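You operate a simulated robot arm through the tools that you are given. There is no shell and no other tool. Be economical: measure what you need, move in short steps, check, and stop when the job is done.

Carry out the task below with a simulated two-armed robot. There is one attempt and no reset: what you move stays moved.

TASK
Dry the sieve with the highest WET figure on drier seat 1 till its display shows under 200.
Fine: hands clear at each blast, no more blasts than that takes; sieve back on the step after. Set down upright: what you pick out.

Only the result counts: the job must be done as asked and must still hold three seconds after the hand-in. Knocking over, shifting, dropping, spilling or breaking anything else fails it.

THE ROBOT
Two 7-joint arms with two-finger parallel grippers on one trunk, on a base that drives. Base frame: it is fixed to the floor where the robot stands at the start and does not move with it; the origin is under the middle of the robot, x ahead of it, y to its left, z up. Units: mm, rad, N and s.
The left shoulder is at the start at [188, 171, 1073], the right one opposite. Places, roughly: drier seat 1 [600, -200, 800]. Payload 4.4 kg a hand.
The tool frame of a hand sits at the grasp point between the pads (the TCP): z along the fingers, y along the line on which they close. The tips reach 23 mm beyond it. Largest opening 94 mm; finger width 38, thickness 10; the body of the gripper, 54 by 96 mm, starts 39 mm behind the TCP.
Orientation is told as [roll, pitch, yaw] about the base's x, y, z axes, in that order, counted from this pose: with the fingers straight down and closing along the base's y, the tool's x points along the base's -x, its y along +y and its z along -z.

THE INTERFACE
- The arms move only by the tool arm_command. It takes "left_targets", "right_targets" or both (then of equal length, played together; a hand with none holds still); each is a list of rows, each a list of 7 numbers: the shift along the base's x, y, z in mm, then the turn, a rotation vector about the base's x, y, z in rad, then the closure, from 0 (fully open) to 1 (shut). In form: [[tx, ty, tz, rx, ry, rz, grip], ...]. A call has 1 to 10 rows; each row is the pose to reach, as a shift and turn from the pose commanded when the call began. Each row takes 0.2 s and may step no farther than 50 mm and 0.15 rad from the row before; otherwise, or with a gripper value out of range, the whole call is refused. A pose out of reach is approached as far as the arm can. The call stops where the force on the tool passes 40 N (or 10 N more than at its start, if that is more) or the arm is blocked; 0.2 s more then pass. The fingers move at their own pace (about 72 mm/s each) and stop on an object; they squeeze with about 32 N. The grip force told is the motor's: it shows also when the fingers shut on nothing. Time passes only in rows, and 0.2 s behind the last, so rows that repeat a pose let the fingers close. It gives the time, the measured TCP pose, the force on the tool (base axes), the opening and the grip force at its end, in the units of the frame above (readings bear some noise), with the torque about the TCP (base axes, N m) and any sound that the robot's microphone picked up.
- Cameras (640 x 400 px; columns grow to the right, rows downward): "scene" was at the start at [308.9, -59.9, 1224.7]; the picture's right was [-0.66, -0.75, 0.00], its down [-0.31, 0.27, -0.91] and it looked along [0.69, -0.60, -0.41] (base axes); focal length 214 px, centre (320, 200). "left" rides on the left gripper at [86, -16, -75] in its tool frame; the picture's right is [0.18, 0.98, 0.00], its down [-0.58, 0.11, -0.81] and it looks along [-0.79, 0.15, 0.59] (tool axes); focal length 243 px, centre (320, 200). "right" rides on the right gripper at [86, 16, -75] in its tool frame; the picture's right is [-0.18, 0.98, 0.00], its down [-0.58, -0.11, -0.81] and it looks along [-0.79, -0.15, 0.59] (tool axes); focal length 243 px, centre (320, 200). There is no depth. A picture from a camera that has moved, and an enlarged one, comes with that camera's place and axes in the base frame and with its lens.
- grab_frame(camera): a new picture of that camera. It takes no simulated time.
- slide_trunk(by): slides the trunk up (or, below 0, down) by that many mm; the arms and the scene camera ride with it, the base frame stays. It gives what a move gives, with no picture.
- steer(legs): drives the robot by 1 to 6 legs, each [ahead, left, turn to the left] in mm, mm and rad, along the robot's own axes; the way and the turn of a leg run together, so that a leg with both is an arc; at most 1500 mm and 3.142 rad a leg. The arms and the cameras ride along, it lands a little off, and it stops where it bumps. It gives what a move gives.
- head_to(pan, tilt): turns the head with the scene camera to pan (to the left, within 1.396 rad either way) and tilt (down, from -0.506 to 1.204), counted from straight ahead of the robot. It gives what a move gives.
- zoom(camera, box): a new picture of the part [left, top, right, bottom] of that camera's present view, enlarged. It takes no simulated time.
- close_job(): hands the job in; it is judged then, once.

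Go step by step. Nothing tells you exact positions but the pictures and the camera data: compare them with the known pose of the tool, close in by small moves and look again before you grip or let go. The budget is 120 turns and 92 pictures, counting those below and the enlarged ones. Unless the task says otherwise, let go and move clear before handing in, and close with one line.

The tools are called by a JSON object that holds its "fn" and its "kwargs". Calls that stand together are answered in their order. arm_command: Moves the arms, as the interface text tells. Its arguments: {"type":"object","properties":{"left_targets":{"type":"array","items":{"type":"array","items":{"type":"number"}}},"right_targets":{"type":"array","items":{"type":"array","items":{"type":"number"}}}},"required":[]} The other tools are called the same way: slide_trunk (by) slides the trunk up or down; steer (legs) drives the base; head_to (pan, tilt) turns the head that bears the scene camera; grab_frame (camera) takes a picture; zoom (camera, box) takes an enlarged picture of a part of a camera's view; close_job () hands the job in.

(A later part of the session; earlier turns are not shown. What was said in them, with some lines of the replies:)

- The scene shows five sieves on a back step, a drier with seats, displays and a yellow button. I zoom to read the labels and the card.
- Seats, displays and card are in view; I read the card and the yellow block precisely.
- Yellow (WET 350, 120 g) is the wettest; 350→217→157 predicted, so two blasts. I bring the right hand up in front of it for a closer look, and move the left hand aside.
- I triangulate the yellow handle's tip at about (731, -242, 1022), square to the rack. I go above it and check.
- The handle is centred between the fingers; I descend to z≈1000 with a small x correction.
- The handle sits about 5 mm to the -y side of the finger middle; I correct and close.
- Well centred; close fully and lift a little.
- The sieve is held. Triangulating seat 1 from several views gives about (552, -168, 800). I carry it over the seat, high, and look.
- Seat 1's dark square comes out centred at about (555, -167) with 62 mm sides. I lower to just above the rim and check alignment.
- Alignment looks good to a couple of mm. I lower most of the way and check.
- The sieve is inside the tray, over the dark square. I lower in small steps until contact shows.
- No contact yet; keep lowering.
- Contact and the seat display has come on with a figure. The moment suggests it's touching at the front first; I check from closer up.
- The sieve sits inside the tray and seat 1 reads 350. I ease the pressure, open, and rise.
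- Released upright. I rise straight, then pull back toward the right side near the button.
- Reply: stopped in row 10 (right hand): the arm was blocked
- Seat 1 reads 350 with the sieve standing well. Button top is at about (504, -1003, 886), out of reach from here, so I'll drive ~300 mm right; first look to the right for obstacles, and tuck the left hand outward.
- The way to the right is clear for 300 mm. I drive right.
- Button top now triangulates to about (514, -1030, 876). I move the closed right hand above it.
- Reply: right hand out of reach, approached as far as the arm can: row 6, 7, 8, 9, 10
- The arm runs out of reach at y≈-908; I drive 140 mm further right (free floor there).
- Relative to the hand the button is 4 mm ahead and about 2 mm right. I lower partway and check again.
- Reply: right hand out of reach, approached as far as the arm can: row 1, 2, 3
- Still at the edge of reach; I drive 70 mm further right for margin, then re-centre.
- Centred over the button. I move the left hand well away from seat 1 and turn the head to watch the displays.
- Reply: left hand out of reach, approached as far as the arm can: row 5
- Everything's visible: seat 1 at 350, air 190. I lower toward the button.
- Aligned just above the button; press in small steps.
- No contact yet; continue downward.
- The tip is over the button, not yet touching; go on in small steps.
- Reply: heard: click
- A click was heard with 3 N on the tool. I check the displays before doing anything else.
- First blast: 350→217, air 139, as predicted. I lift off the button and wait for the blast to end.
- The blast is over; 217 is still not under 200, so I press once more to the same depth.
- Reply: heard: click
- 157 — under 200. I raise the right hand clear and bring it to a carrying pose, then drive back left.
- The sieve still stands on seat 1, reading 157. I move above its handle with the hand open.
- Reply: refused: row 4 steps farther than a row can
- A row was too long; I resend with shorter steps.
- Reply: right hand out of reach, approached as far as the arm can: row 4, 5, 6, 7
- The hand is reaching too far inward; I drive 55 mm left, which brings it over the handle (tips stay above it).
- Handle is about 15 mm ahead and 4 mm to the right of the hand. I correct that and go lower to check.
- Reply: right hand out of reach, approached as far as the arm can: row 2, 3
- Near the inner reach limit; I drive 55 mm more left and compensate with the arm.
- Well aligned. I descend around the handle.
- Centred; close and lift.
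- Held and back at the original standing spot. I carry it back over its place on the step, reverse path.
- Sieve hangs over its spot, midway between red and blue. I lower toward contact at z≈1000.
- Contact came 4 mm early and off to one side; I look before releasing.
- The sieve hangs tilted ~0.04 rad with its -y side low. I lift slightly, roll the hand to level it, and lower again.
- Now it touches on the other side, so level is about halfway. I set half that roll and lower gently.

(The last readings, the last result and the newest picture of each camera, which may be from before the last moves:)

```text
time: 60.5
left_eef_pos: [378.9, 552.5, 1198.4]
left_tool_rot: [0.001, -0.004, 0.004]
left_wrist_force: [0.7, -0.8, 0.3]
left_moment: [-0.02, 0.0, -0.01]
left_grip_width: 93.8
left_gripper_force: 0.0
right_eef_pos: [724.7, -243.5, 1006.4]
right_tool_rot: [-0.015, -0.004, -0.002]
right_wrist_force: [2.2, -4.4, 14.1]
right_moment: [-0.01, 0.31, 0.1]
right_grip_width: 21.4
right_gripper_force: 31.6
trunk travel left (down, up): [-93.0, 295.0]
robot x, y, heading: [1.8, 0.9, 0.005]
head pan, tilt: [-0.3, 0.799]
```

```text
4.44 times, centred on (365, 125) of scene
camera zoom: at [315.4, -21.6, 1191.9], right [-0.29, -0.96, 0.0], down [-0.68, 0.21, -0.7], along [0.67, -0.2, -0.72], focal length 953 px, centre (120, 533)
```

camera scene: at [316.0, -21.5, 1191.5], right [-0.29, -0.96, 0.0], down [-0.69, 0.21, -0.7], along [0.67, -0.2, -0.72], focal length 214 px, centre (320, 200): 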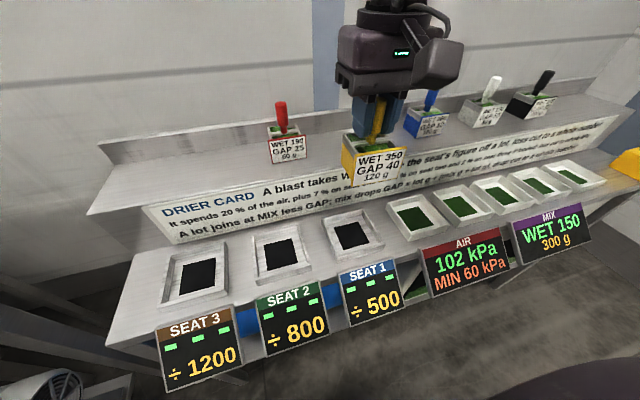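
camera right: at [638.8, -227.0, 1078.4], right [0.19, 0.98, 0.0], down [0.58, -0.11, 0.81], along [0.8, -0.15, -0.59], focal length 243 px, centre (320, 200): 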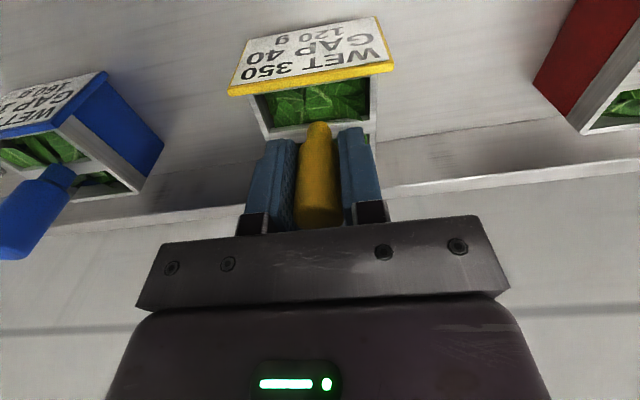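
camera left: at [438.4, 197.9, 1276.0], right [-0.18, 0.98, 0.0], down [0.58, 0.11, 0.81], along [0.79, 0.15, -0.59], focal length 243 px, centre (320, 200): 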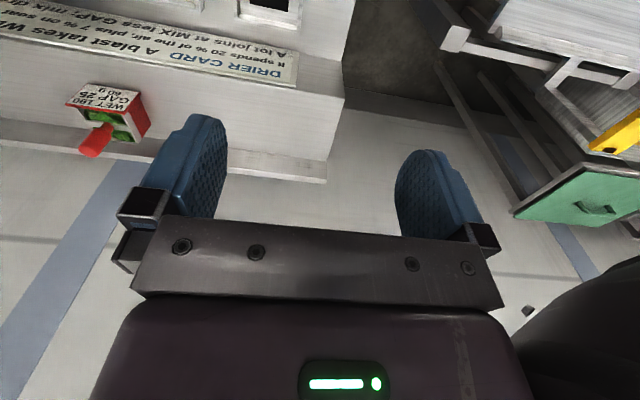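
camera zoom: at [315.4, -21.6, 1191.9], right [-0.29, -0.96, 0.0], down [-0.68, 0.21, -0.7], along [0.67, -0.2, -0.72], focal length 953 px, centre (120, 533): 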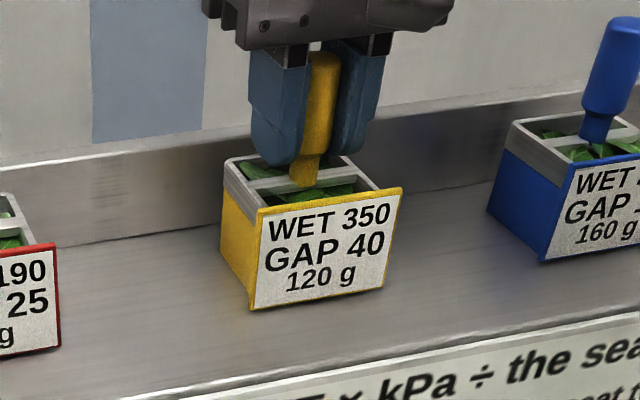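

Moment is now near zero: it sits level on the step. I ease the pressure and open.

{"fn": "arm_command", "kwargs": {"right_targets": [[0, 0, 2, 0, 0, 0, 1], [0, 0, 2, 0, 0, 0, 0.85], [0, 0, 2, 0, 0, 0, 0.6], [0, 0, 2, 0, 0, 0, 0.3], [0, 0, 2, 0, 0, 0, 0.3]]}}

{"fn": "grab_frame", "kwargs": {"camera": "right"}}

{"fn": "zoom", "kwargs": {"camera": "scene", "box": [320, 80, 410, 170]}}

```text
time: 61.7
left_eef_pos: [379.4, 552.0, 1195.3]
left_tool_rot: [0.0, -0.003, 0.006]
left_wrist_force: [-0.5, 0.5, -0.6]
left_moment: [0.01, 0.07, -0.02]
left_grip_width: 93.7
left_gripper_force: 0.0
right_eef_pos: [725.6, -243.5, 1004.3]
right_tool_rot: [-0.019, 0.0, -0.001]
right_wrist_force: [-0.1, 0.6, 0.3]
right_moment: [0.04, -0.03, 0.0]
right_grip_width: 65.7
right_gripper_force: 0.0
trunk travel left (down, up): [-93.0, 295.0]
robot x, y, heading: [-1.6, -2.7, 0.002]
head pan, tilt: [-0.3, 0.799]
```

```text
24 pictures are left
camera right: at [639.3, -225.4, 1077.6], right [0.19, 0.98, -0.02], down [0.58, -0.1, 0.81], along [0.79, -0.16, -0.59], focal length 243 px, centre (320, 200)
```

right: 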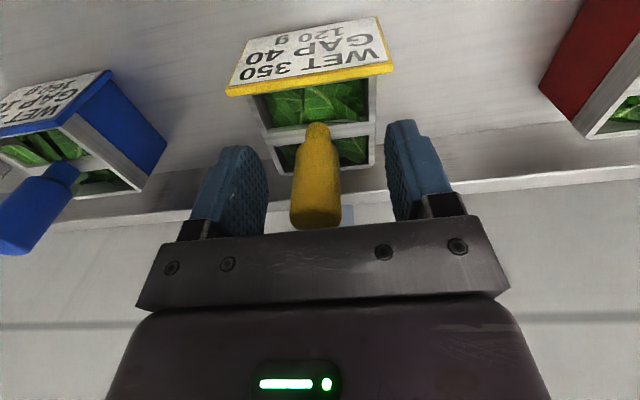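

```text
4.44 times, centred on (365, 125) of scene
camera zoom: at [316.5, -21.6, 1191.2], right [-0.29, -0.96, 0.0], down [-0.69, 0.21, -0.7], along [0.67, -0.2, -0.72], focal length 953 px, centre (120, 533)
```

zoom: 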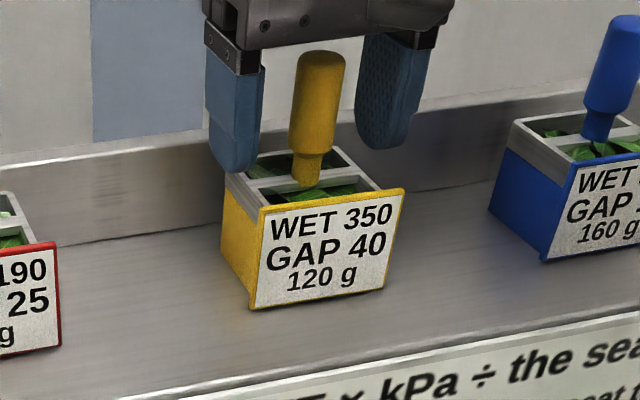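

Released and standing upright. I rise straight up and clear, then check.

{"fn": "arm_command", "kwargs": {"right_targets": [[0, 0, 20, 0, 0, 0, 0.2], [0, 0, 60, 0, 0, 0, 0.2], [0, 0, 105, 0, 0, 0, 0.2], [-40, -10, 110, 0, 0, 0, 0.2], [-80, -20, 110, 0, 0, 0, 0.2], [-120, -30, 110, 0, 0, 0, 0.2], [-150, -40, 110, 0, 0, 0, 0.2]]}}

{"fn": "grab_frame", "kwargs": {"camera": "scene"}}

{"fn": "zoom", "kwargs": {"camera": "scene", "box": [260, 60, 460, 180]}}

```text
time: 63.3
left_eef_pos: [378.5, 552.9, 1196.4]
left_tool_rot: [-0.002, -0.002, 0.003]
left_wrist_force: [0.0, 0.0, -0.4]
left_moment: [-0.01, 0.01, 0.02]
left_grip_width: 93.8
left_gripper_force: 0.0
right_eef_pos: [573.5, -282.5, 1115.4]
right_tool_rot: [-0.017, -0.002, -0.002]
right_wrist_force: [0.7, 0.1, 0.5]
right_moment: [0.02, -0.02, 0.01]
right_grip_width: 75.3
right_gripper_force: 0.0
trunk travel left (down, up): [-93.0, 295.0]
robot x, y, heading: [0.3, 0.5, 0.004]
head pan, tilt: [-0.3, 0.799]
```

```text
22 pictures are left
camera scene: at [316.1, -22.0, 1191.4], right [-0.29, -0.96, 0.0], down [-0.69, 0.21, -0.7], along [0.67, -0.2, -0.72], focal length 214 px, centre (320, 200)
```

scene: 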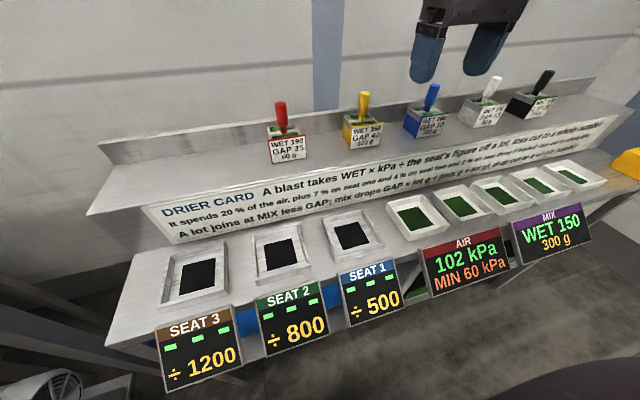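

```text
3.20 times, centred on (360, 120) of scene
camera zoom: at [316.1, -22.0, 1191.4], right [-0.29, -0.96, 0.0], down [-0.69, 0.21, -0.7], along [0.67, -0.2, -0.72], focal length 686 px, centre (192, 456)
```

zoom: 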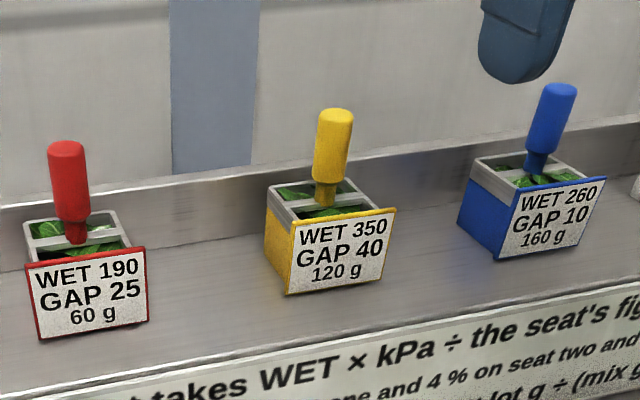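

The yellow sieve is back upright on the step at its old place, everything else is undisturbed, and both hands are clear. I hand in.

{"fn": "close_job", "kwargs": {}}

```text
The job is handed in.
```

I dried the yellow sieve (WET 350, the highest) on drier seat 1 with two blasts. The display went from 350 to 217 to 157, and both hands were clear each time. The sieve is back upright at its old place on the step, and I saw nothing else disturbed before handing in.
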